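You operate a simulated robot arm through the tools that you are given. There is no shell and no other tool. Be economical: measure what you need, move in short steps, check, and stop when the job is done.

You run a simulated robot arm. Do the job below in one go: nothing can be reset, and whatever is moved stays where it is left.

JOB
Open the bench drawer, take the green tip guard and put it in the inside of the bench drawer, then shut the drawer. Fetch the steel valve core and stand it on the green tag. Fetch the steel nut and set it on top of the silver steel block. Take the yellow battery pack on the top of the green bench and put it away on the top of the steel table. Open the washer lid, put the blue hex socket in the bath of the washer, then shut the lid. Take the orange cup and leave it on the blue mat. Do these in any order. Set down upright: steel valve core, yellow battery pack, orange cup.

The check looks at the end state, three seconds after you hand in, the way a careful person would. Anything else that was tipped, shoved, dropped, spilled or broken makes it a failure. Lids that push on must go on centred and level and be pressed home; caps that screw on are set level and turned clockwise until they are tight.

ROBOT AND FRAMES
A 6-joint arm with a two-finger gripper on a trunk, on a base that drives. Base frame: it is fixed to the floor where the robot stands at the start and does not move with it; the origin is under the middle of the robot, x ahead of it, y to its left, z up. Units: m, degrees, N and s.
With the tool pointing down near the work surface it reaches from about 0.26 to 0.72 m from the robot's upright axis, wherever it stands. Its first joint turns from -166.0 to 166.0 degrees. Places, roughly: bath of the washer [-4.7, 2.3, 0.8]; bench drawer [0.7, -0.1, 0.8]; blue hex socket [-1.75, 3.5, 1]; blue mat [-4.1, 3.6, 0.9]; green tag [0.75, 0, 1]; green tip guard (9x6x6 cm) [0.5, -0.5, 0.9]; inside of the bench drawer [0.8, -0.1, 0.7]; orange cup (8x7x9 cm) [-4.3, 3.2, 0.9]; steel block (8x5x8 cm) [-1.4, 3.6, 0.9]; steel nut (4x4x3 cm) [-1.7, 3.5, 0.9]; steel valve core (3x3x7 cm) [0.6, -0.3, 0.9]; top of the steel table [-3.6, -4.4, 0.9]; washer lid [-4.6, 2.5, 0.9]; yellow battery pack [-1.5, 3.5, 1]. Payload 1.57 kg.
The TCP is the grasp point between the finger pads, 0.021 m short of the fingertips. In the tool frame z runs along the fingers and y along their closing line. Largest opening 0.07 m; the body of the gripper starts 0.05 m behind the TCP.
Orientation is that of the tool frame in the base frame, as a unit quaternion [x, y, z, w]. With the fingers straight down and closing along the base's y, the tool's x points along the base's -x, its y along +y and its z along -z.

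CONTROLS
- The arm moves only by the tool play_rows. Its argument "commands" is a list of rows, each a list of 7 numbers: the shift along the tool's x, y, z in mm, then the turn, a rotation vector about the tool's x, y, z in degrees, then the finger opening in mm, from 0 to 70. In form: [[dx, dy, dz, rx, ry, rz, gripper], ...]. A call has 1 to 10 rows; each row is the pose to reach, as a shift and turn from the pose commanded when the call began, along the tool's axes at that moment. A row lasts 0.2 s, in which the tool goes at most 0.05 m and 8.6 degrees; a call with a longer step from one row to the next is refused whole, and so is a gripper value outside its range. A pose out of reach is approached as far as the arm can. The call stops where the force on the tool passes 40 N (or 10 N more than at its start, if that is more) or the arm is blocked; 0.2 s more then pass. The fingers move at their own pace and stop on an object; they squeeze with about 30 N. The grip force told is the motor's: it shows also when the fingers shut on nothing. Time passes only in rows, and 0.2 s behind the last, so rows that repeat a pose let the fingers close. The reply holds the time, the measured pose of the TCP, the force on the tool along the base axes, the opening and the grip force, in the units named above and with some noise, with the torque about the TCP (base axes, N m) and any sound that the robot's microphone picked up, and new pictures: "pictures" is both (left out), scene, wrist or none.
- Cameras (640 x 400 px; columns grow to the right, rows downward): "scene" is now at [0.0224, 0.1183, 1.5019]; the picture's right is [-0.45, -0.89, 0.00], its down [-0.57, 0.29, -0.76] and it looks along [0.68, -0.35, -0.64] (base axes); focal length 248 px, centre (320, 200). "wrist" rides on the gripper at [0.079, 0.004, -0.081] in the tool frame; the picture's right is [-0.05, 1.00, 0.00], its down [-0.67, -0.04, -0.75] and it looks along [-0.74, -0.04, 0.67] (tool axes); focal length 256 px, centre (320, 200). There is no depth. A picture from a camera that has moved, and an enlarged one, comes with that camera's place and axes in the base frame and with its lens. The place of the scene camera against the robot may be out by one fixed shift of up to 0.012 m in any direction.
- drive_base(legs): drives the robot by 1 to 6 legs, each [ahead, left, turn to the left] in m, m and degrees, along the robot's own axes; the way and the turn of a leg run together, so that a leg with both is an arc; at most 1.5 m and 180 degrees a leg. The arm and the cameras ride along, it lands a little off, and it stops where it bumps. It gives what a move gives, and a new picture of the scene camera.
- pan_tilt(pan, tilt): turns the head with the scene camera to pan (to the left, within 155 degrees either way) and tilt (down, from -29 to 69), counted from straight ahead of the robot. It gives what a move gives, and a new picture of the scene camera.
- inspect(camera, box): a new picture of the part [left, top, right, bottom] of that camera's present view, enlarged. It takes no simulated time.
- job_done(): hands the job in; it is judged then, once.

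Work in short steps. Places have to be worked out from the pictures, the camera data and where the tool is seen: move nearer, look again, correct. Check each grasp and each placing, and mend what went wrong. You have 483 turns and 360 pictures in all, those below and enlarged ones among them. Open the gripper and draw the arm clear of the work before you hand the job in, unless the task says otherwise.

The tools are called as name(argument=value, ...) on one line, values as JSON. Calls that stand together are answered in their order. play_rows: Moves the arm, as the interface text tells. Its arguments: {"type":"object","properties":{"commands":{"type":"array","items":{"type":"array","items":{"type":"number"}}},"pictures":{"type":"string","enum":["both","scene","wrist","none"]}},"required":["commands"]} The other tools are called the same way: drive_base (legs) drives the base; pan_tilt (pan, tilt) turns the head that bears the scene camera; inspect (camera, box) takes an enlarged picture of a part of a camera's view; job_done () hands the job in.

At the start:

```text
time_s: 0.0
tool_pos: [0.444, -0.0326, 1.2234]
tcp_rot: [0.0, 1.0, 0.0, -0.001]
contact_force: [0.3, -0.5, -0.8]
moment: [0.01, 0.0, 0.0]
opening: 0.0702
gripper_force: 0.1
robot x, y, heading: [0.0006, 0.0007, -0.3]
head pan, tilt: [-27.0, 40.1]
```

scene: 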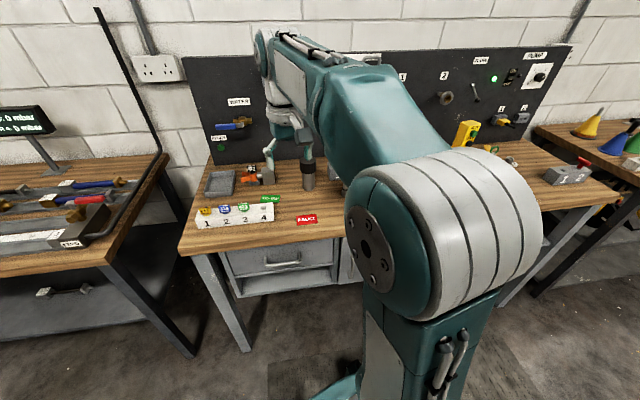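
wrist: 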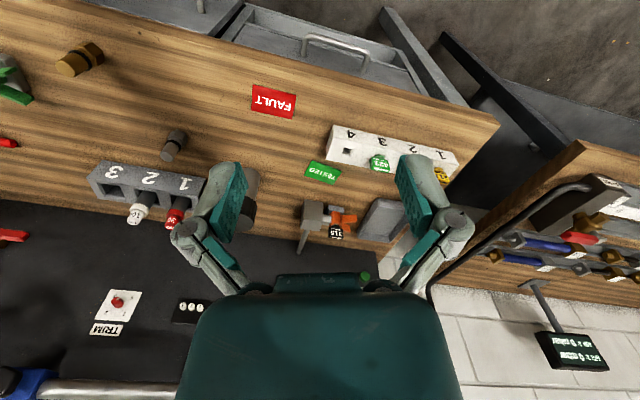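

I'll take closer looks at the bench from both cameras first.

inspect(camera="scene", box=[180, 130, 380, 300])

inspect(camera="wrist", box=[0, 0, 480, 300])

pan_tilt(pan=-60, tilt=40)

```text
2.35 times, centred on (280, 215) of scene
camera zoom: at [0.0224, 0.1183, 1.5019], right [-0.45, -0.89, 0.0], down [-0.57, 0.29, -0.76], along [0.68, -0.35, -0.64], focal length 584 px, centre (414, 165)
```

zoom: 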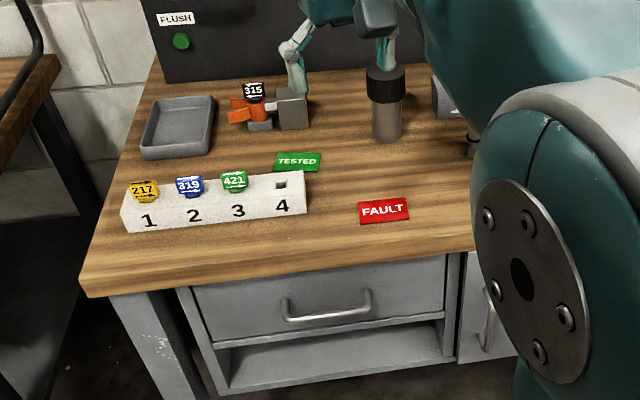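

```text
1.33 times, centred on (240, 150) of wrist
camera zoom: at [0.3664, -0.0278, 1.3043], right [0.05, 1.0, 0.0], down [0.67, -0.04, 0.74], along [0.74, -0.04, -0.67], focal length 341 px, centre (427, 267)
```

zoom: 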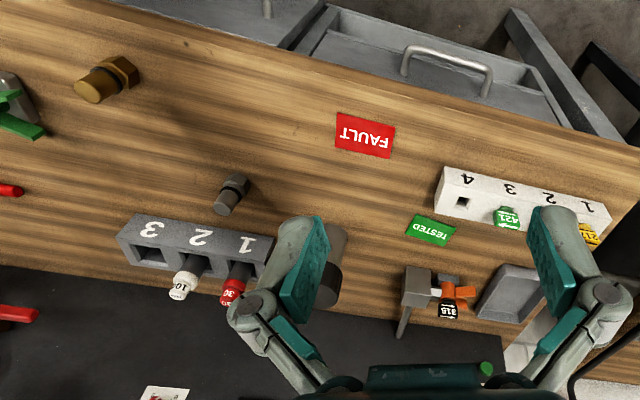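

```text
time_s: 1.0
tool_pos: [0.445, -0.0323, 1.2229]
tcp_rot: [0.0, 1.0, -0.001, -0.001]
contact_force: [-0.3, 0.0, 0.4]
moment: [-0.05, 0.03, -0.01]
opening: 0.0701
gripper_force: 0.0
robot x, y, heading: [0.0006, 0.0002, 0.0]
head pan, tilt: [-60.0, 40.0]
camera scene: at [-0.0107, 0.0833, 1.5022], right [-0.87, -0.5, 0.0], down [-0.32, 0.56, -0.77], along [0.38, -0.66, -0.64], focal length 248 px, centre (320, 200)
```

scene: 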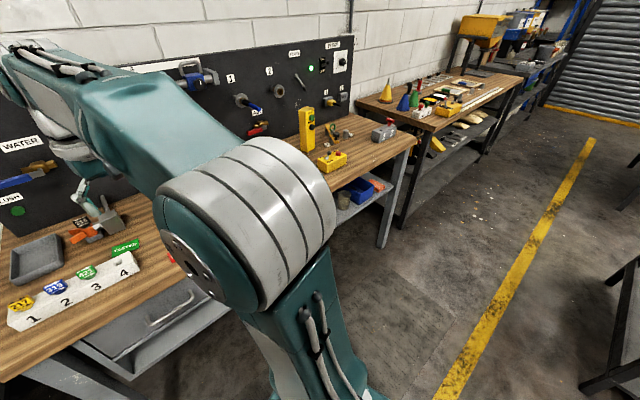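

Move the arm to the right to see the right half of the bench with the wrist camera.

play_rows(commands=[[0, -50, 0, 0, 0, 0, 70], [0, -100, 0, 0, 0, 0, 70], [0, -150, 0, 0, 0, 0, 70], [0, -200, 0, 0, 0, 0, 70], [0, -250, 0, 0, 0, 0, 70], [0, -300, 0, 0, 0, 0, 70], [0, -350, 0, 0, 0, 0, 70]], pictures="both")

pan_tilt(pan=0, tilt=50)

```text
time_s: 2.6
tool_pos: [0.4486, -0.3869, 1.2209]
tcp_rot: [0.0, 1.0, 0.001, 0.0]
contact_force: [0.1, -0.9, 1.7]
moment: [0.01, -0.03, 0.01]
opening: 0.0701
gripper_force: 0.0
robot x, y, heading: [0.002, 0.0026, 0.1]
head pan, tilt: [-60.0, 40.0]
camera scene: at [-0.0104, 0.0785, 1.5024], right [-0.87, -0.5, 0.0], down [-0.32, 0.56, -0.76], along [0.38, -0.66, -0.64], focal length 248 px, centre (320, 200)
camera wrist: at [0.3691, -0.3831, 1.3023], right [0.05, 1.0, 0.0], down [0.67, -0.04, 0.74], along [0.74, -0.04, -0.67], focal length 256 px, centre (320, 200)
```

scene: 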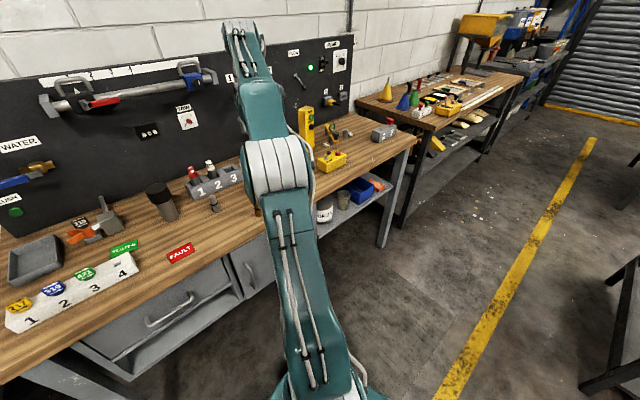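
wrist: 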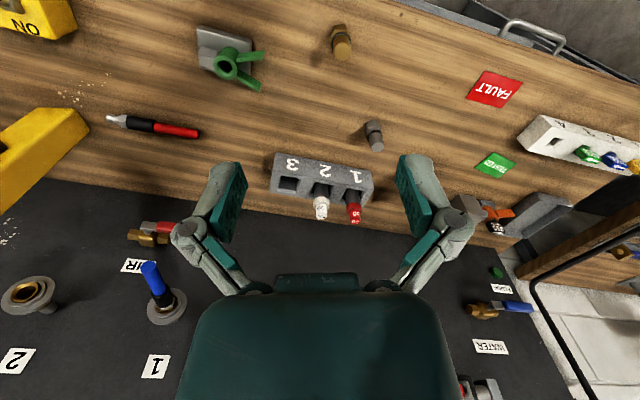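

```text
time_s: 3.9
tool_pos: [0.4499, -0.3834, 1.2219]
tcp_rot: [0.0, 1.0, 0.0, -0.001]
contact_force: [-0.6, -0.2, 0.0]
moment: [-0.01, 0.0, -0.03]
opening: 0.07
gripper_force: 0.0
robot x, y, heading: [-0.0003, 0.0003, -0.0]
head pan, tilt: [0.0, 50.0]
camera scene: at [0.0241, 0.1548, 1.4881], right [0.0, -1.0, 0.0], down [-0.77, 0.0, -0.64], along [0.64, 0.0, -0.77], focal length 248 px, centre (320, 200)
```

scene: 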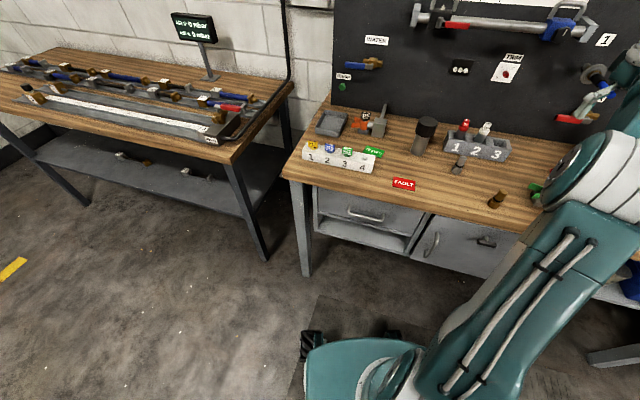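

Inspect the candidates on the right half of the bench.

inspect(camera="wrist", box=[160, 0, 400, 150])

inspect(camera="scene", box=[280, 90, 580, 280])

```text
2.67 times, centred on (280, 75) of wrist
camera zoom: at [0.3695, -0.3799, 1.3024], right [0.05, 1.0, 0.0], down [0.67, -0.04, 0.74], along [0.74, -0.04, -0.67], focal length 683 px, centre (427, 533)
```

zoom: 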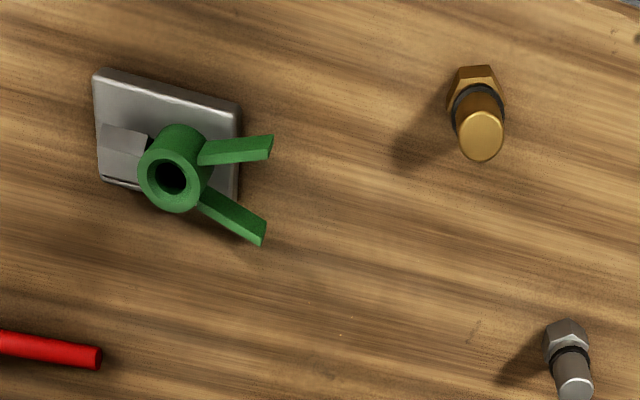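

```text
2.11 times, centred on (430, 185) of scene
camera zoom: at [0.0241, 0.1548, 1.4881], right [0.0, -1.0, 0.0], down [-0.77, 0.0, -0.64], along [0.64, 0.0, -0.77], focal length 523 px, centre (88, 232)
```

zoom: 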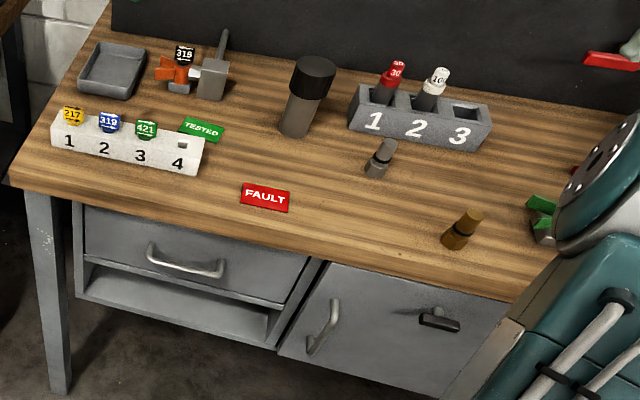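

The bench is turned about 17–19° from my frame. I turn the robot to face it squarely and back off a little for drawer work.

drive_base(legs=[[0, 0, -18], [-0.15, 0.1, 0]])

pan_tilt(pan=0, tilt=45)

```text
time_s: 6.4
tool_pos: [0.1928, -0.3648, 1.2208]
tcp_rot: [0.158, 0.987, 0.002, -0.001]
contact_force: [0.9, 0.0, -0.3]
moment: [0.02, 0.03, 0.0]
opening: 0.0703
gripper_force: 0.1
robot x, y, heading: [-0.1135, 0.1429, -18.2]
head pan, tilt: [0.0, 50.0]
camera scene: at [-0.0439, 0.2808, 1.4883], right [-0.31, -0.95, 0.0], down [-0.73, 0.24, -0.64], along [0.61, -0.2, -0.77], focal length 248 px, centre (320, 200)
```

scene: 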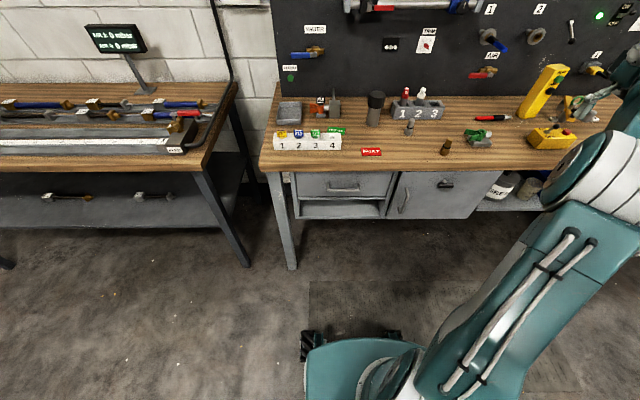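

```text
time_s: 7.1
tool_pos: [0.1925, -0.3645, 1.2222]
tcp_rot: [0.157, 0.988, 0.001, -0.001]
contact_force: [-0.1, -1.3, -0.1]
moment: [0.0, 0.0, -0.02]
opening: 0.0696
gripper_force: 0.2
robot x, y, heading: [-0.1147, 0.1373, -18.1]
head pan, tilt: [0.0, 45.0]
camera scene: at [-0.0394, 0.2807, 1.495], right [-0.31, -0.95, 0.0], down [-0.67, 0.22, -0.71], along [0.67, -0.22, -0.71], focal length 248 px, centre (320, 200)
```

scene: 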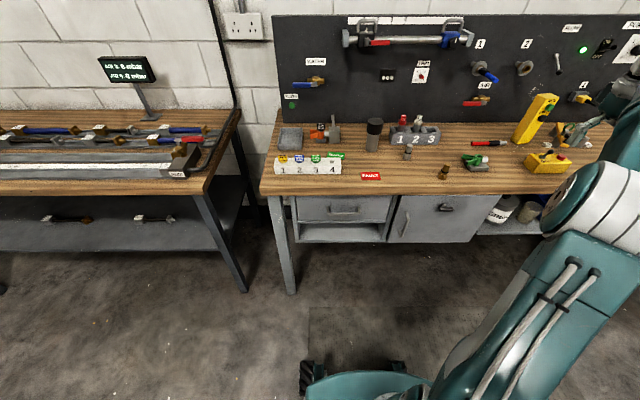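

Zoom into the drawer.

inspect(camera="scene", box=[250, 130, 490, 280])

```text
2.67 times, centred on (370, 205) of scene
camera zoom: at [-0.0394, 0.2807, 1.495], right [-0.31, -0.95, 0.0], down [-0.67, 0.22, -0.71], along [0.67, -0.22, -0.71], focal length 662 px, centre (187, 187)
```

zoom: 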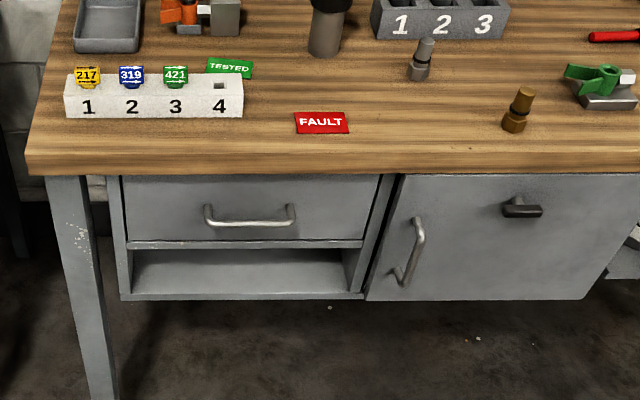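

Bench edge at ~0.69 m ahead, handle bar ≈ (0.68, 0.07, 0.78) in the robot frame. I swing the tool to point forward and centre it, staying high.

play_rows(commands=[[0, 40, 0, 0, -8, 0, 70], [0, 80, 0, 0, -16, 0, 70], [0, 120, 0, 0, -24, 0, 70], [0, 160, 0, 0, -32, 0, 70], [0, 200, 0, 0, -40, 0, 70], [0, 240, 0, 0, -48, 0, 70], [0, 280, 0, 0, -56, 0, 70], [0, 320, 0, 0, -64, 0, 70], [0, 360, 0, 0, -72, 0, 70], [0, 400, 0, 0, -80, 0, 70]], pictures="both")

```text
time_s: 9.3
tool_pos: [0.3094, 0.0039, 1.2081]
tcp_rot: [0.021, 0.799, -0.12, 0.588]
contact_force: [0.0, -2.2, 1.1]
moment: [0.03, 0.09, 0.06]
opening: 0.0701
gripper_force: 0.1
out of reach, approached as far as the arm can: row 9, 10
robot x, y, heading: [-0.1118, 0.1455, -18.3]
head pan, tilt: [0.0, 45.0]
camera scene: at [-0.0396, 0.2842, 1.4948], right [-0.31, -0.95, 0.0], down [-0.67, 0.22, -0.71], along [0.67, -0.22, -0.71], focal length 248 px, centre (320, 200)
camera wrist: at [0.2108, 0.0167, 1.1549], right [0.19, 0.97, -0.12], down [-0.5, 0.2, 0.84], along [0.85, -0.1, 0.52], focal length 256 px, centre (320, 200)
```

scene: 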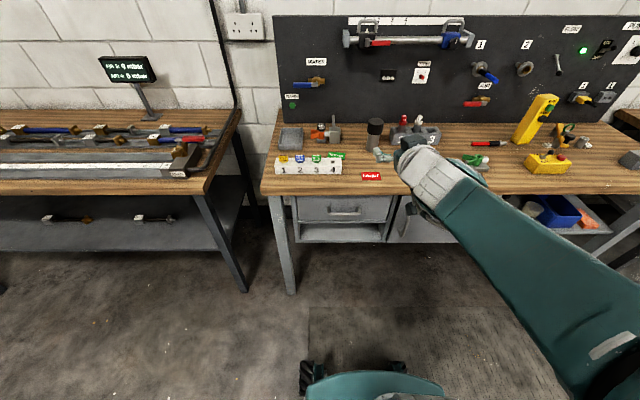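
wrist: 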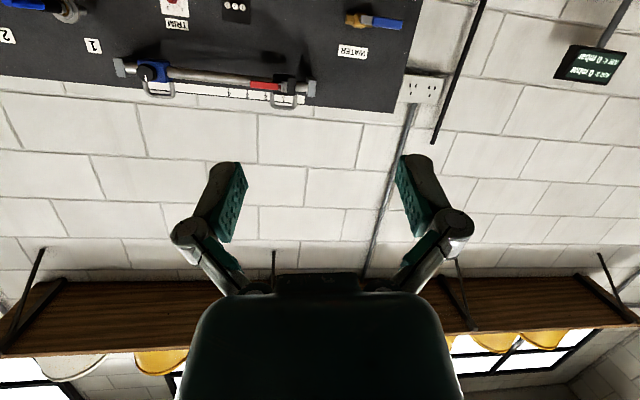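

Lower the tool and begin the roll so the fingers will close vertically.

play_rows(commands=[[45, 0, 5, 0, 0, 8, 70], [85, 0, 10, 0, 0, 16, 70], [125, 0, 20, 0, 0, 24, 70], [165, 0, 30, 0, 0, 32, 70], [200, 0, 40, 0, 0, 40, 70], [230, 0, 50, 0, 0, 48, 70], [260, 0, 55, 0, 0, 56, 70], [290, 0, 60, 0, 0, 64, 70], [310, 0, 65, 0, 0, 72, 70], [320, 0, 70, 0, 0, 80, 70]], pictures="both")

```text
time_s: 11.5
tool_pos: [0.3155, -0.05, 0.884]
tcp_rot: [0.582, 0.526, 0.339, 0.519]
contact_force: [0.0, 0.6, 0.8]
moment: [0.03, 0.01, 0.0]
opening: 0.0702
gripper_force: 0.1
out of reach, approached as far as the arm can: row 3, 4, 5, 6, 7, 8, 9, 10
robot x, y, heading: [-0.114, 0.1387, -18.1]
head pan, tilt: [0.0, 45.0]
camera scene: at [-0.0387, 0.2831, 1.4948], right [-0.31, -0.95, 0.0], down [-0.67, 0.22, -0.71], along [0.67, -0.22, -0.71], focal length 248 px, centre (320, 200)
camera wrist: at [0.2578, 0.0478, 0.8945], right [0.25, 0.04, 0.97], down [-0.85, -0.46, 0.24], along [0.46, -0.89, -0.08], focal length 256 px, centre (320, 200)
```

scene: 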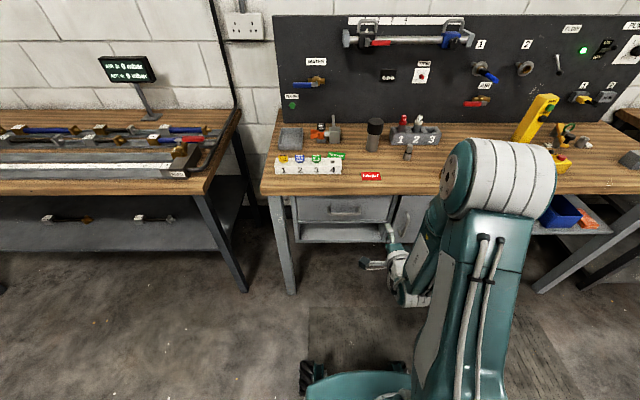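
wrist: 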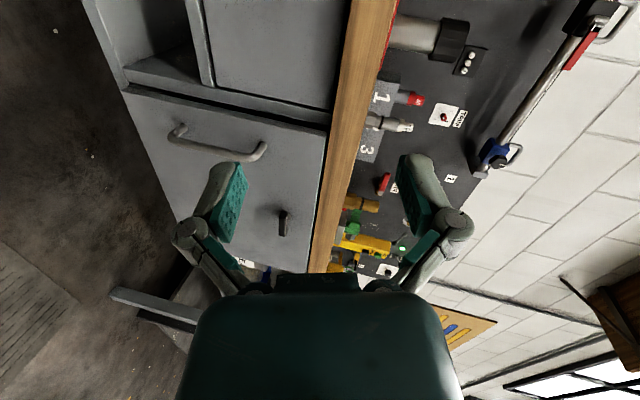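

Tool is nearly aligned with the drawer normal. Move toward a point ~10 cm in front of the handle, finishing the roll.

play_rows(commands=[[28, -9, 34, 0, 0, 3, 70], [56, -18, 68, 0, 0, 6, 70], [84, -27, 102, 0, 0, 9, 70], [113, -37, 137, 0, 0, 9, 70], [113, -37, 137, 0, 0, 9, 70]], pictures="both")

```text
time_s: 12.7
tool_pos: [0.4306, -0.0751, 0.8034]
tcp_rot: [0.61, 0.495, 0.396, 0.476]
contact_force: [0.3, -0.2, 0.2]
moment: [0.0, 0.0, 0.04]
opening: 0.0701
gripper_force: 0.1
out of reach, approached as far as the arm can: row 1, 2, 3, 4, 5
robot x, y, heading: [-0.1152, 0.1414, -18.2]
head pan, tilt: [0.0, 45.0]
camera scene: at [-0.0381, 0.2832, 1.4948], right [-0.31, -0.95, 0.0], down [-0.67, 0.22, -0.71], along [0.67, -0.22, -0.71], focal length 248 px, centre (320, 200)
camera wrist: at [0.3705, 0.0188, 0.8281], right [0.22, -0.11, 0.97], down [-0.85, -0.51, 0.13], along [0.48, -0.85, -0.2], focal length 256 px, centre (320, 200)
```

scene: 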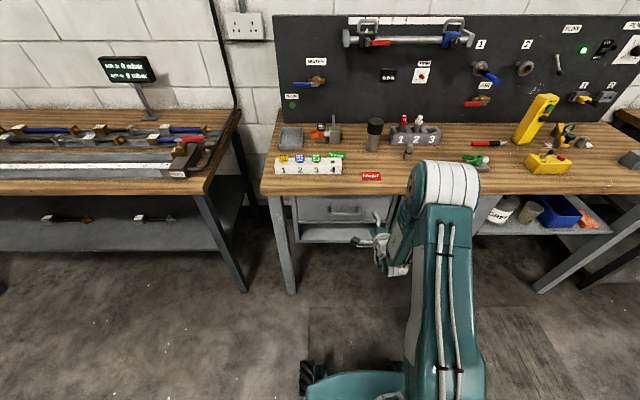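
wrist: 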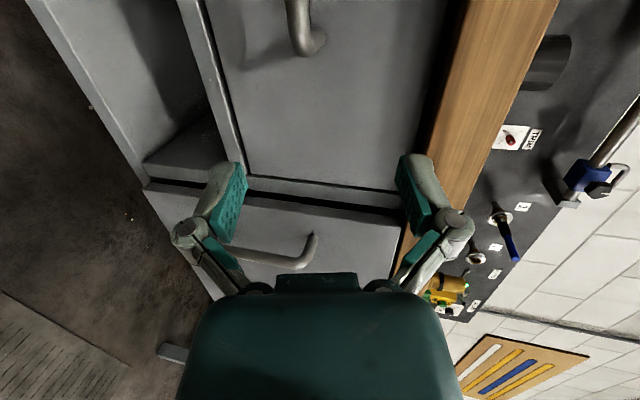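

A wrist limit stops lateral motion; I shift the base left 0.10 m instead so the gripper lines up with the handle.

drive_base(legs=[[0, 0.1, 0]])

inspect(camera="wrist", box=[0, 0, 640, 400])

```text
time_s: 13.8
tool_pos: [0.4576, 0.0074, 0.8047]
tcp_rot: [0.613, 0.491, 0.397, 0.474]
contact_force: [-0.4, -1.9, -0.5]
moment: [0.02, -0.04, 0.11]
opening: 0.0699
gripper_force: 0.1
robot x, y, heading: [-0.0825, 0.2275, -18.0]
head pan, tilt: [0.0, 45.0]
camera scene: at [-0.0151, 0.3532, 1.4968], right [-0.31, -0.95, -0.01], down [-0.67, 0.23, -0.71], along [0.67, -0.21, -0.71], focal length 248 px, centre (320, 200)
```

scene: 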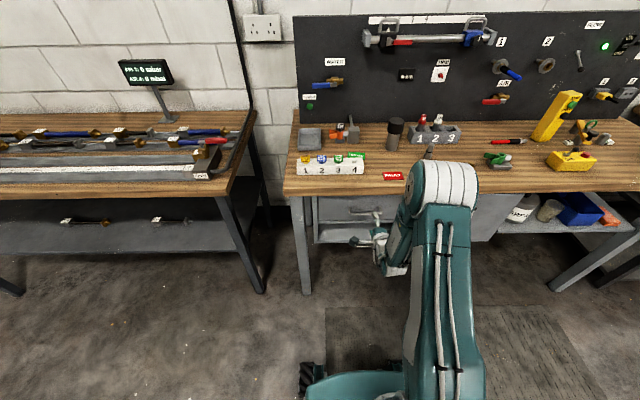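

```text
1.00 times, centred on (320, 200) of wrist (not enlarged: the box is as wide or as high as the picture)
camera zoom: at [0.397, 0.0998, 0.8285], right [0.21, -0.12, 0.97], down [-0.85, -0.51, 0.13], along [0.48, -0.85, -0.21], focal length 256 px, centre (320, 200)
```

zoom: 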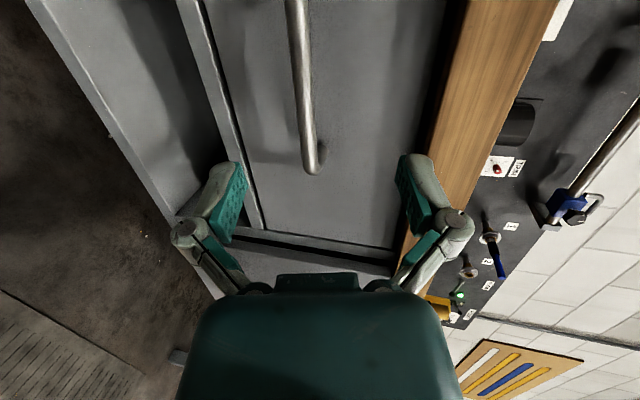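

Handle bar computed at ~(0.55, -0.02, 0.77); approach most of the way with open fingers.

play_rows(commands=[[0, -12, 25, 0, 0, 0, 70], [0, -13, 50, 0, 0, 0, 70], [0, -13, 75, 0, 0, 0, 70], [0, -13, 75, 0, 0, 0, 70]], pictures="wrist")

```text
time_s: 14.8
tool_pos: [0.5304, 0.0012, 0.7748]
tcp_rot: [0.607, 0.5, 0.394, 0.475]
contact_force: [0.6, 0.2, -0.3]
moment: [-0.06, 0.03, -0.08]
opening: 0.0699
gripper_force: 0.2
out of reach, approached as far as the arm can: row 1, 2, 3, 4
robot x, y, heading: [-0.0832, 0.2318, -18.1]
head pan, tilt: [0.0, 45.0]
camera wrist: at [0.4689, 0.0941, 0.7983], right [0.22, -0.1, 0.97], down [-0.85, -0.52, 0.14], along [0.49, -0.85, -0.2], focal length 256 px, centre (320, 200)
```

wrist: 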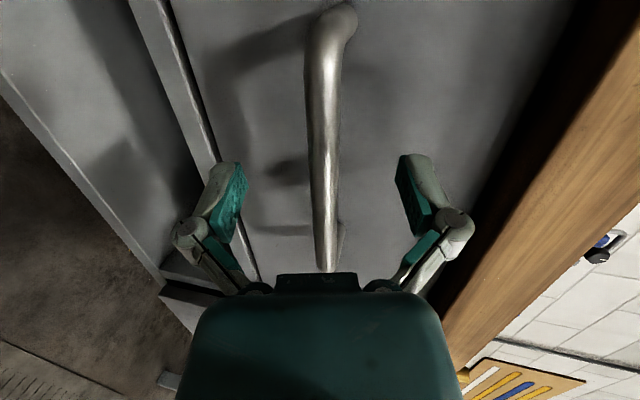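

Bar is centred between the fingers; advance the remaining ~20 mm.

play_rows(commands=[[0, 0, 10, 0, 0, 0, 70], [0, 0, 20, 0, 0, 0, 70], [0, 0, 20, 0, 0, 0, 70]], pictures="wrist")

```text
time_s: 15.6
tool_pos: [0.5449, -0.0098, 0.7699]
tcp_rot: [0.608, 0.499, 0.396, 0.475]
contact_force: [-15.0, 2.5, 6.1]
moment: [-0.2, -0.59, -0.12]
opening: 0.0705
gripper_force: 0.0
robot x, y, heading: [-0.0835, 0.2327, -18.3]
head pan, tilt: [0.0, 45.0]
camera wrist: at [0.4843, 0.0825, 0.7946], right [0.22, -0.11, 0.97], down [-0.85, -0.52, 0.14], along [0.49, -0.85, -0.2], focal length 256 px, centre (320, 200)
```

wrist: 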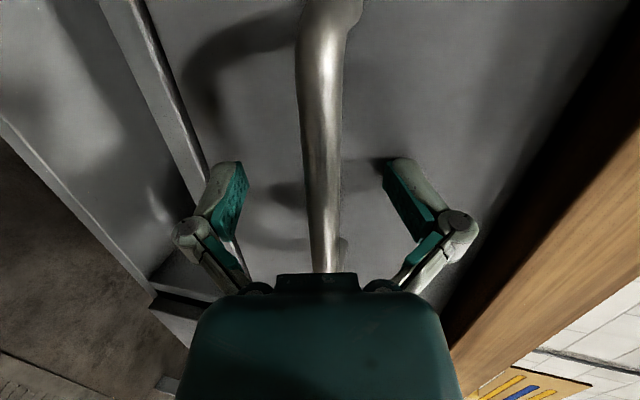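

The fingertips touch the drawer face. Back off a few mm and close on the bar.

play_rows(commands=[[0, 0, -9, 0, 0, 0, 70], [0, 0, -9, 0, 0, 0, 0], [0, 0, -9, 0, 0, 0, 0], [0, 0, -9, 0, 0, 0, 0]], pictures="wrist")

```text
time_s: 16.6
tool_pos: [0.5351, -0.0109, 0.7736]
tcp_rot: [0.608, 0.496, 0.396, 0.477]
contact_force: [1.7, 0.0, 11.8]
moment: [0.37, 0.02, 0.04]
opening: 0.0134
gripper_force: 32.2
robot x, y, heading: [-0.0819, 0.23, -18.5]
head pan, tilt: [0.0, 45.0]
camera wrist: at [0.4759, 0.0818, 0.7981], right [0.22, -0.11, 0.97], down [-0.85, -0.51, 0.13], along [0.49, -0.85, -0.2], focal length 256 px, centre (320, 200)
```

wrist: 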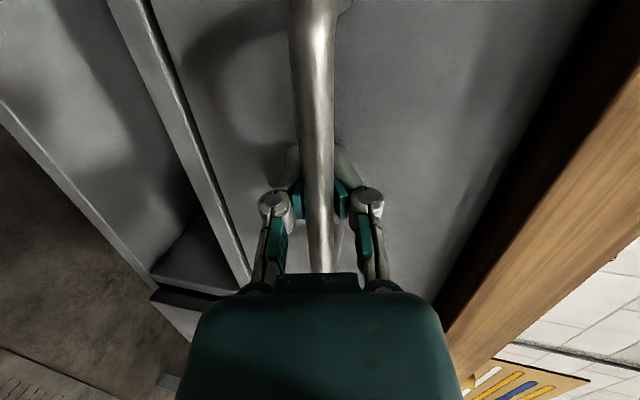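

Gripped on the bar (13 mm). Pull straight out along the drawer normal.

play_rows(commands=[[2, -5, -20, 0, 0, 0, 0], [5, -9, -40, 0, 0, 0, 0], [7, -14, -60, 0, 0, 0, 0], [9, -18, -80, 0, 0, 0, 0], [12, -23, -100, 0, 0, 0, 0]], pictures="both")

```text
time_s: 17.8
tool_pos: [0.439, 0.0219, 0.7739]
tcp_rot: [0.61, 0.495, 0.396, 0.476]
contact_force: [-2.7, -8.7, 18.9]
moment: [0.22, 0.18, 0.12]
opening: 0.0125
gripper_force: 32.0
robot x, y, heading: [-0.0851, 0.2326, -17.9]
head pan, tilt: [0.0, 45.0]
camera scene: at [-0.0107, 0.3713, 1.4951], right [-0.31, -0.95, 0.0], down [-0.67, 0.22, -0.71], along [0.67, -0.22, -0.71], focal length 248 px, centre (320, 200)
camera wrist: at [0.3772, 0.1147, 0.7977], right [0.22, -0.11, 0.97], down [-0.85, -0.51, 0.13], along [0.48, -0.85, -0.2], focal length 256 px, centre (320, 200)
```

scene: 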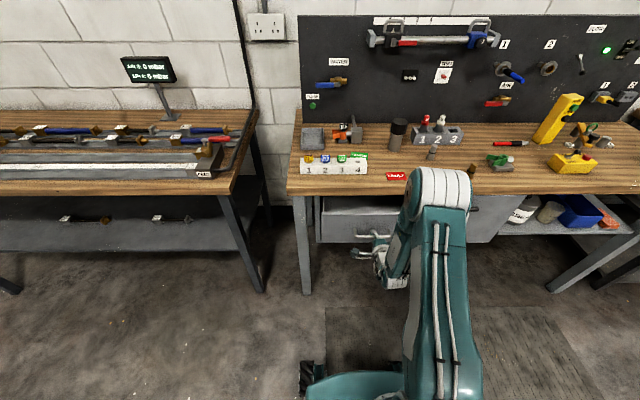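
wrist: 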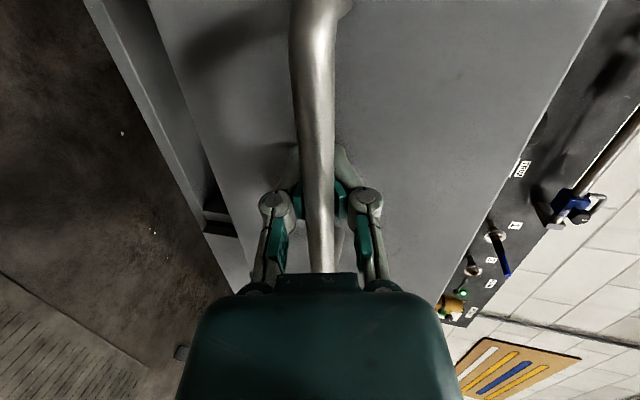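

The drawer slid out 10 cm. Pull ~9 cm more, raising the command slightly to relieve the vertical load.

play_rows(commands=[[2, -2, -20, 0, 0, 0, 0], [5, -6, -40, 0, 0, 0, 0], [7, -11, -60, 0, 0, 0, 0], [9, -16, -80, 0, 0, 0, 0], [11, -19, -95, 0, 0, 0, 0]], pictures="both")

```text
time_s: 18.8
tool_pos: [0.3655, 0.0447, 0.7743]
tcp_rot: [0.616, 0.496, 0.389, 0.472]
contact_force: [-4.9, -10.0, -16.8]
moment: [0.09, -0.35, 0.3]
opening: 0.0126
gripper_force: 31.5
robot x, y, heading: [-0.0859, 0.2302, -18.0]
head pan, tilt: [0.0, 45.0]
stopped in row 4: the force on the tool passed its limit at 44 N (the readings are from after the stop); the commanded pose is now the measured one
camera scene: at [-0.0088, 0.3703, 1.4949], right [-0.31, -0.95, 0.0], down [-0.67, 0.22, -0.71], along [0.67, -0.22, -0.71], focal length 248 px, centre (320, 200)
camera wrist: at [0.3058, 0.1386, 0.7988], right [0.23, -0.11, 0.97], down [-0.85, -0.5, 0.15], along [0.47, -0.86, -0.21], focal length 256 px, centre (320, 200)
```

scene: 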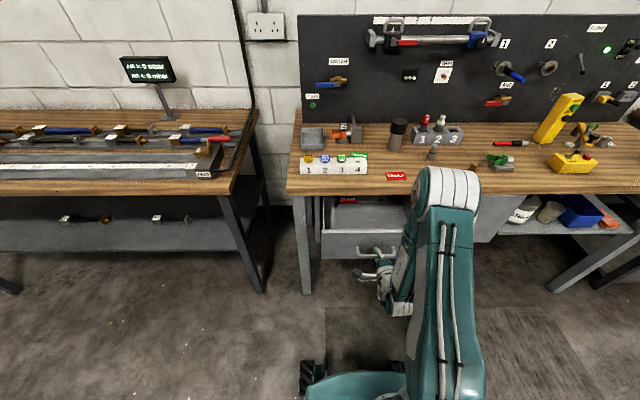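
wrist: 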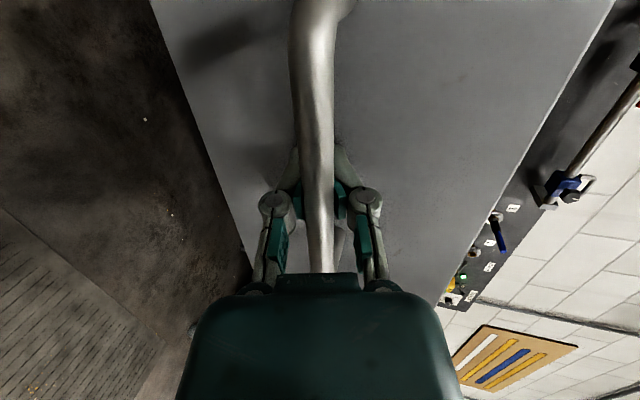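

Drawer is open ~18 cm. Release the handle, then back the base away.

play_rows(commands=[[0, 0, 0, 0, 0, 0, 70], [0, 0, 0, 0, 0, 0, 70], [0, 0, 0, 0, 0, 0, 70]], pictures="none")

drive_base(legs=[[-0.12, 0, 0]])

inspect(camera="scene", box=[280, 120, 520, 270])

```text
time_s: 19.6
tool_pos: [0.3675, 0.0466, 0.7761]
tcp_rot: [0.613, 0.497, 0.39, 0.475]
contact_force: [0.7, -0.6, 1.0]
moment: [-0.04, 0.02, -0.03]
opening: 0.07
gripper_force: 0.0
robot x, y, heading: [-0.0832, 0.2322, -18.3]
head pan, tilt: [0.0, 45.0]
```

```text
time_s: 20.8
tool_pos: [0.2543, 0.0818, 0.7753]
tcp_rot: [0.614, 0.496, 0.39, 0.475]
contact_force: [-0.3, 0.5, -0.4]
moment: [0.0, 0.0, -0.04]
opening: 0.0699
gripper_force: 0.0
robot x, y, heading: [-0.1948, 0.2665, -18.3]
head pan, tilt: [0.0, 45.0]
camera scene: at [-0.1207, 0.4087, 1.4948], right [-0.31, -0.95, 0.0], down [-0.67, 0.22, -0.71], along [0.67, -0.22, -0.71], focal length 248 px, centre (320, 200)
```

scene: 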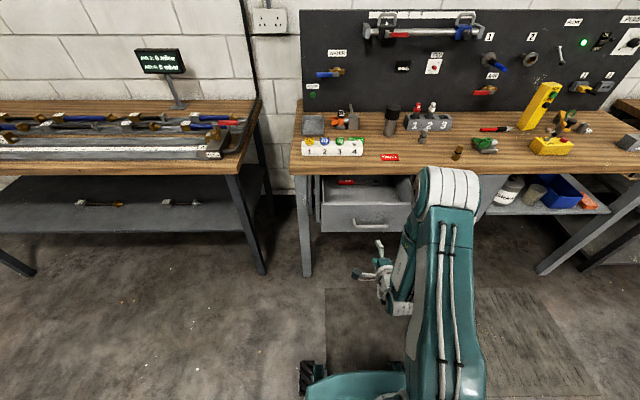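

```text
2.67 times, centred on (400, 195) of scene
camera zoom: at [-0.1207, 0.4087, 1.4948], right [-0.31, -0.95, 0.0], down [-0.67, 0.22, -0.71], along [0.67, -0.22, -0.71], focal length 662 px, centre (107, 213)
```

zoom: 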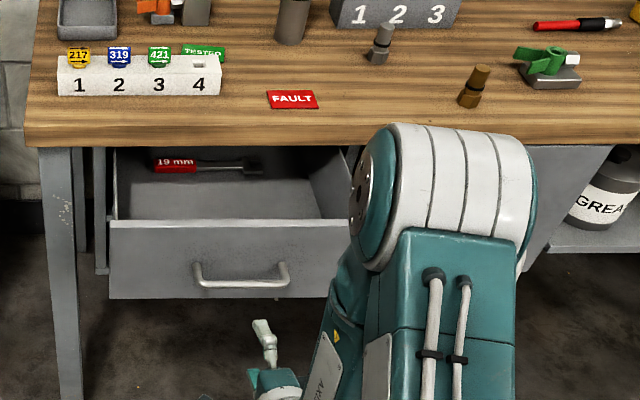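

The drawer is open with a socket wrench inside at the back. Now raise the arm and rotate the tool back to pointing down.

play_rows(commands=[[0, 40, 0, 0, 0, -8, 70], [0, 80, 0, 0, 0, -16, 70], [0, 120, 0, 0, 0, -24, 70], [0, 160, 0, 0, 0, -32, 70], [0, 200, 0, 0, 0, -40, 70], [0, 240, 0, 0, 0, -48, 70], [0, 270, 0, 0, 0, -56, 70], [0, 300, 0, 0, 0, -64, 70], [0, 320, 0, 0, 0, -72, 70], [0, 340, 0, 0, 0, -80, 70]], pictures="none")

```text
time_s: 23.0
tool_pos: [0.3344, 0.0629, 1.1041]
tcp_rot: [0.151, 0.775, -0.007, 0.614]
contact_force: [-0.1, -1.0, 0.4]
moment: [0.0, 0.0, 0.0]
opening: 0.0699
gripper_force: 0.0
robot x, y, heading: [-0.1936, 0.2684, -18.4]
head pan, tilt: [0.0, 45.0]
```

Rotate tool to straight down, then drive right and forward to a spot reaching both the guard and the open drawer.

play_rows(commands=[[0, 0, 0, 1, 8.3, -0.4, 70], [0, 0, 0, 2.4, 16.6, -0.8, 70], [0, 0, 0, 3.7, 25, -1.1, 70], [0, 0, 0, 4.9, 33.3, -1.5, 70], [0, 0, 0, 6.1, 41.6, -1.9, 70], [0, 0, 0, 7.3, 50, -2.3, 70], [0, 0, 0, 8.5, 58.3, -2.6, 70], [0, 0, 0, 9.8, 66.6, -3, 70], [0, 0, 0, 11, 75, -3.4, 70]], pictures="none")

drive_base(legs=[[0, -0.395, 0], [0.26, 0, 0]])

```text
time_s: 25.0
tool_pos: [0.3368, 0.0632, 1.106]
tcp_rot: [0.157, 0.988, 0.001, -0.001]
contact_force: [0.1, 0.4, 0.3]
moment: [0.0, -0.01, 0.02]
opening: 0.0701
gripper_force: 0.1
robot x, y, heading: [-0.1943, 0.2685, -18.4]
head pan, tilt: [0.0, 45.0]
```

```text
time_s: 28.9
tool_pos: [0.455, -0.3963, 1.1044]
tcp_rot: [0.16, 0.987, 0.0, -0.001]
contact_force: [0.0, -0.1, 0.4]
moment: [-0.01, 0.04, 0.01]
opening: 0.07
gripper_force: 0.1
robot x, y, heading: [-0.076, -0.1918, -18.5]
head pan, tilt: [0.0, 45.0]
camera scene: at [0.0003, -0.0459, 1.4946], right [-0.32, -0.95, 0.0], down [-0.67, 0.22, -0.71], along [0.67, -0.23, -0.71], focal length 248 px, centre (320, 200)
```

scene: 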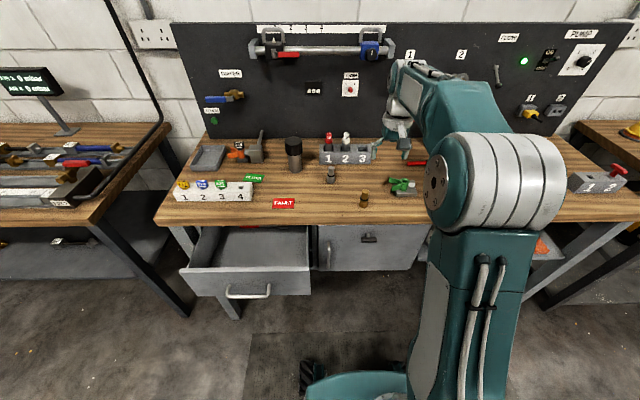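

Move over the green guard for a closer look.

play_rows(commands=[[-20, -35, 10, 0, 0, 0, 70], [-40, -70, 20, 0, 0, 0, 70], [-60, -100, 40, 0, 0, 0, 70], [-60, -100, 40, 0, 0, 0, 70]], pictures="wrist")

inspect(camera="scene", box=[340, 130, 460, 230])

```text
time_s: 29.9
tool_pos: [0.4806, -0.5104, 1.0637]
tcp_rot: [0.16, 0.987, 0.001, 0.0]
contact_force: [0.3, 0.5, -0.6]
moment: [0.0, 0.01, -0.01]
opening: 0.0698
gripper_force: 0.1
robot x, y, heading: [-0.0726, -0.187, -18.6]
head pan, tilt: [0.0, 45.0]
camera wrist: at [0.4062, -0.4813, 1.1454], right [0.37, 0.93, 0.0], down [0.62, -0.25, 0.75], along [0.69, -0.27, -0.67], focal length 256 px, centre (320, 200)
```

wrist: 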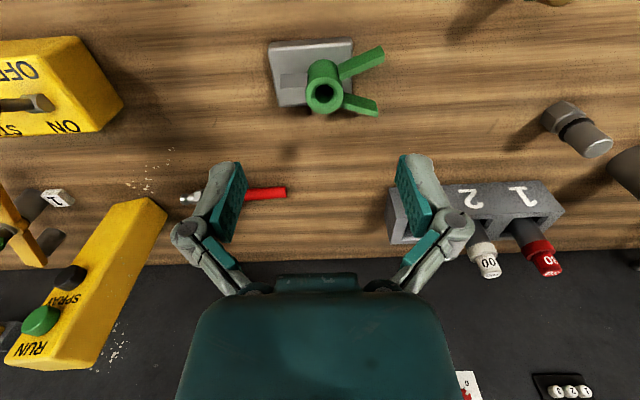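

```text
4.00 times, centred on (400, 180) of scene
camera zoom: at [0.0, -0.048, 1.4948], right [-0.32, -0.95, 0.0], down [-0.67, 0.23, -0.71], along [0.67, -0.23, -0.71], focal length 993 px, centre (0, 280)
```

zoom: 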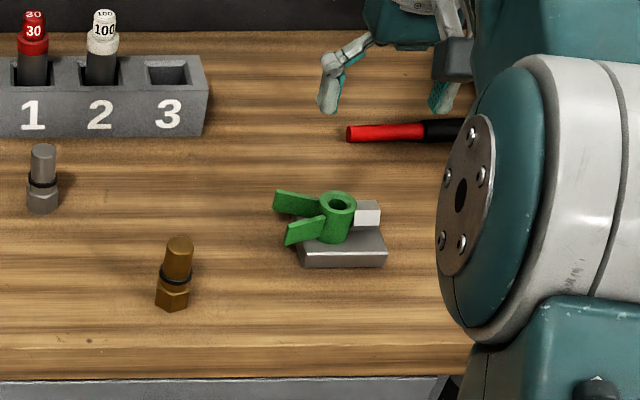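

The guard (green tube with two fins on a grey plate) is almost under the TCP. I rotate the tool 90° so the fingers close across the tube fore-aft.

play_rows(commands=[[0, 0, 0, 0, 0, -8.5, 70], [0, 0, 0, 0, 0, -17, 70], [0, 0, 0, 0, 0, -25.5, 70], [0, 0, 0, 0, 0, -34, 70], [0, 0, 0, 0, 0, -42.5, 70], [0, 0, 0, 0, 0, -51, 70], [0, 0, 0, 0, 0, -59.5, 70], [0, 0, 0, 0, 0, -68, 70], [0, 0, 0, 0, 0, -76.5, 70], [0, 0, 0, 0, 0, -85, 70]], pictures="none")

play_rows(commands=[[0, 0, 20, 0, 0, -5, 70], [0, 0, 30, 0, 0, -5, 70]], pictures="wrist")

```text
time_s: 32.1
tool_pos: [0.4779, -0.5119, 1.0646]
tcp_rot: [-0.55, 0.835, 0.001, 0.0]
contact_force: [-0.6, 0.0, 0.1]
moment: [0.02, -0.02, -0.02]
opening: 0.0699
gripper_force: 0.1
robot x, y, heading: [-0.0771, -0.1879, -18.8]
head pan, tilt: [0.0, 45.0]
```

```text
time_s: 32.7
tool_pos: [0.478, -0.5107, 1.0354]
tcp_rot: [-0.585, 0.811, 0.0, 0.001]
contact_force: [-0.1, -0.5, -0.3]
moment: [0.0, -0.02, 0.01]
opening: 0.0702
gripper_force: 0.2
robot x, y, heading: [-0.0794, -0.1904, -18.8]
head pan, tilt: [0.0, 45.0]
camera wrist: at [0.4492, -0.5849, 1.1159], right [-0.93, 0.37, 0.0], down [0.24, 0.62, 0.75], along [0.27, 0.69, -0.67], focal length 256 px, centre (320, 200)
```

wrist: 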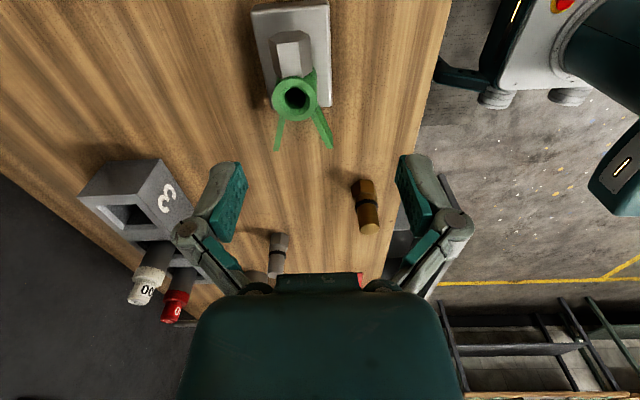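

Triangulated tube top ≈ (0.494, -0.514, 0.946). Move above it and partially descend, then check.

play_rows(commands=[[-2, -17, 20, 0, 0, 0, 70], [-2, -17, 45, 0, 0, 0, 70], [-2, -17, 60, 0, 0, 0, 70], [-2, -17, 60, 0, 0, 0, 70]], pictures="wrist")

```text
time_s: 33.7
tool_pos: [0.4939, -0.5157, 0.9749]
tcp_rot: [-0.585, 0.811, 0.001, 0.001]
contact_force: [0.1, 0.7, 0.1]
moment: [0.0, 0.0, 0.02]
opening: 0.0699
gripper_force: 0.0
robot x, y, heading: [-0.082, -0.1909, -18.6]
head pan, tilt: [0.0, 45.0]
camera wrist: at [0.466, -0.5884, 1.0554], right [-0.93, 0.37, 0.0], down [0.24, 0.62, 0.75], along [0.27, 0.69, -0.67], focal length 256 px, centre (320, 200)
```

wrist: 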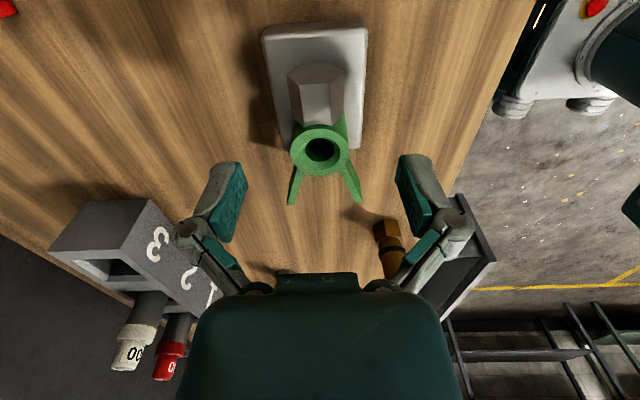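

Aligned over the tube. Descend and close.

play_rows(commands=[[0, 0, 20, 0, 0, 0, 70], [0, 0, 38, 0, 0, 0, 70], [0, 0, 38, 0, 0, 0, 70], [0, 0, 38, 0, 0, 0, 0], [0, 0, 38, 0, 0, 0, 0], [0, 0, 38, 0, 0, 0, 0]], pictures="wrist")

```text
time_s: 35.1
tool_pos: [0.4946, -0.5163, 0.9409]
tcp_rot: [-0.585, 0.811, -0.001, 0.002]
contact_force: [-0.5, -0.6, 25.2]
moment: [0.37, 0.02, -0.08]
opening: 0.0294
gripper_force: 30.0
robot x, y, heading: [-0.077, -0.1843, -18.6]
head pan, tilt: [0.0, 45.0]
camera wrist: at [0.4657, -0.588, 1.0211], right [-0.93, 0.37, -0.01], down [0.24, 0.62, 0.75], along [0.28, 0.69, -0.67], focal length 256 px, centre (320, 200)
```

wrist: 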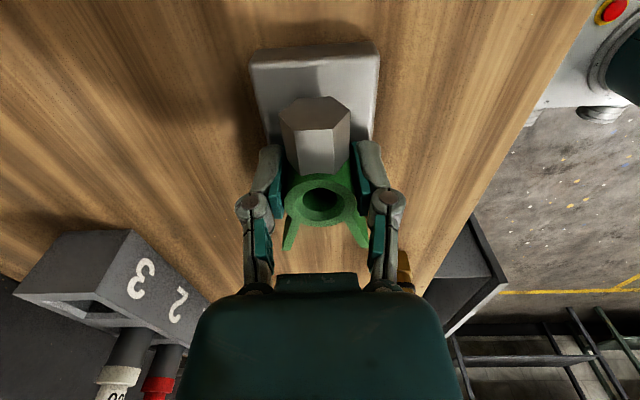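

Gripped (29 mm). Lift slowly and look at what comes along.

play_rows(commands=[[0, 0, -10, 0, 0, 0, 0], [0, 0, -30, 0, 0, 0, 0], [0, 0, -60, 0, 0, 0, 0]], pictures="wrist")

inspect(camera="scene", box=[340, 130, 460, 230])

```text
time_s: 35.9
tool_pos: [0.4963, -0.5144, 0.9967]
tcp_rot: [-0.585, 0.811, 0.002, 0.001]
contact_force: [-0.1, -1.2, -4.3]
moment: [0.02, -0.03, 0.02]
opening: 0.0297
gripper_force: 29.8
robot x, y, heading: [-0.0785, -0.1906, -18.5]
head pan, tilt: [0.0, 45.0]
camera wrist: at [0.4676, -0.5876, 1.0762], right [-0.93, 0.37, 0.0], down [0.24, 0.62, 0.75], along [0.27, 0.7, -0.67], focal length 256 px, centre (320, 200)
```

wrist: 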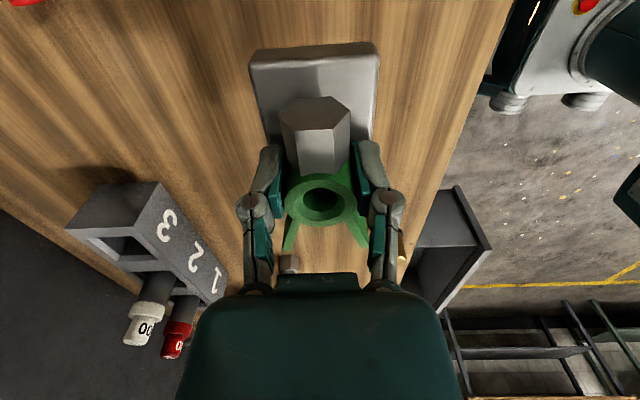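

```text
4.00 times, centred on (400, 180) of scene
camera zoom: at [0.0004, -0.0484, 1.4948], right [-0.32, -0.95, 0.0], down [-0.67, 0.23, -0.71], along [0.67, -0.23, -0.71], focal length 993 px, centre (0, 280)
```

zoom: 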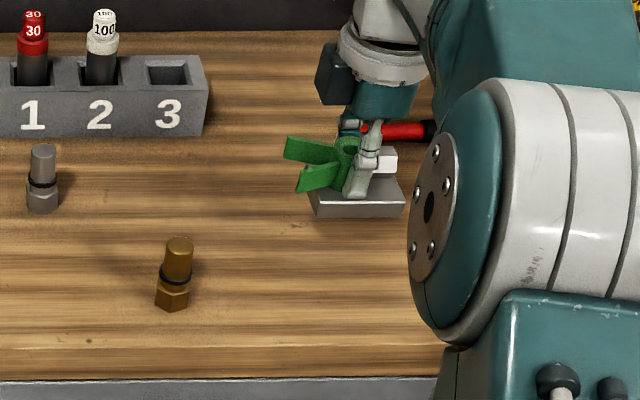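

The whole guard (with its grey base) lifts as one piece. Raise, retract toward me clear of the bench edge.

play_rows(commands=[[0, 0, -40, 0, 0, 0, 0], [0, 30, -75, 0, 0, 0, 0], [0, 75, -80, 0, 0, 0, 0], [0, 120, -80, 0, 0, 0, 0], [0, 165, -80, 0, 0, 0, 0], [0, 195, -80, 0, 0, 0, 0], [-40, 195, -80, 0, 0, 0, 0], [-85, 195, -80, 0, 0, 0, 0], [-130, 195, -80, 0, 0, 0, 0], [-175, 195, -80, 0, 0, 0, 0]], pictures="none")

play_rows(commands=[[-45, 0, 0, 0, 0, 0, 0], [-90, 0, 0, 0, 0, 0, 0], [-135, 0, 0, 0, 0, 0, 0], [-180, 0, 0, 0, 0, 0, 0], [-225, 0, 0, 0, 0, 0, 0], [-270, 0, 0, 0, 0, 0, 0], [-300, 0, 0, 0, 0, 0, 0], [-300, 0, 0, 0, 0, 0, 0]], pictures="both")

```text
time_s: 38.1
tool_pos: [0.3644, -0.2871, 1.0758]
tcp_rot: [-0.585, 0.811, 0.0, 0.001]
contact_force: [0.0, -0.5, -3.4]
moment: [0.0, 0.02, 0.02]
opening: 0.0296
gripper_force: 29.6
robot x, y, heading: [-0.0772, -0.1894, -18.5]
head pan, tilt: [0.0, 45.0]
```

```text
time_s: 39.9
tool_pos: [0.4608, -0.0004, 1.0765]
tcp_rot: [-0.585, 0.811, 0.0, 0.0]
contact_force: [-0.4, -0.6, -3.0]
moment: [0.06, 0.01, 0.0]
opening: 0.0296
gripper_force: 29.7
robot x, y, heading: [-0.0756, -0.1865, -18.6]
head pan, tilt: [0.0, 45.0]
camera scene: at [0.0002, -0.0454, 1.4945], right [-0.32, -0.95, 0.0], down [-0.67, 0.22, -0.71], along [0.67, -0.23, -0.71], focal length 248 px, centre (320, 200)
camera wrist: at [0.4322, -0.0746, 1.1574], right [-0.93, 0.37, 0.0], down [0.24, 0.62, 0.75], along [0.27, 0.69, -0.67], focal length 256 px, centre (320, 200)
```

scene: 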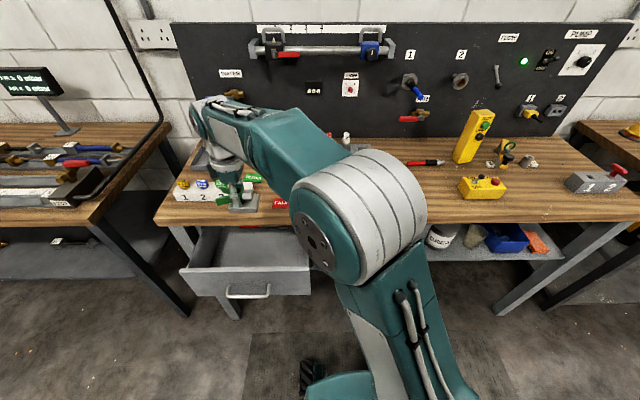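
wrist: 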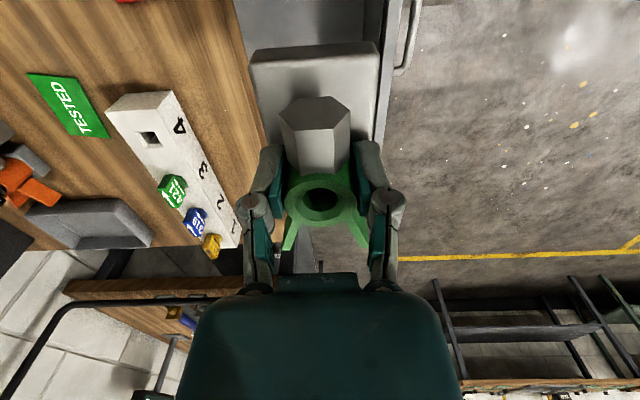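

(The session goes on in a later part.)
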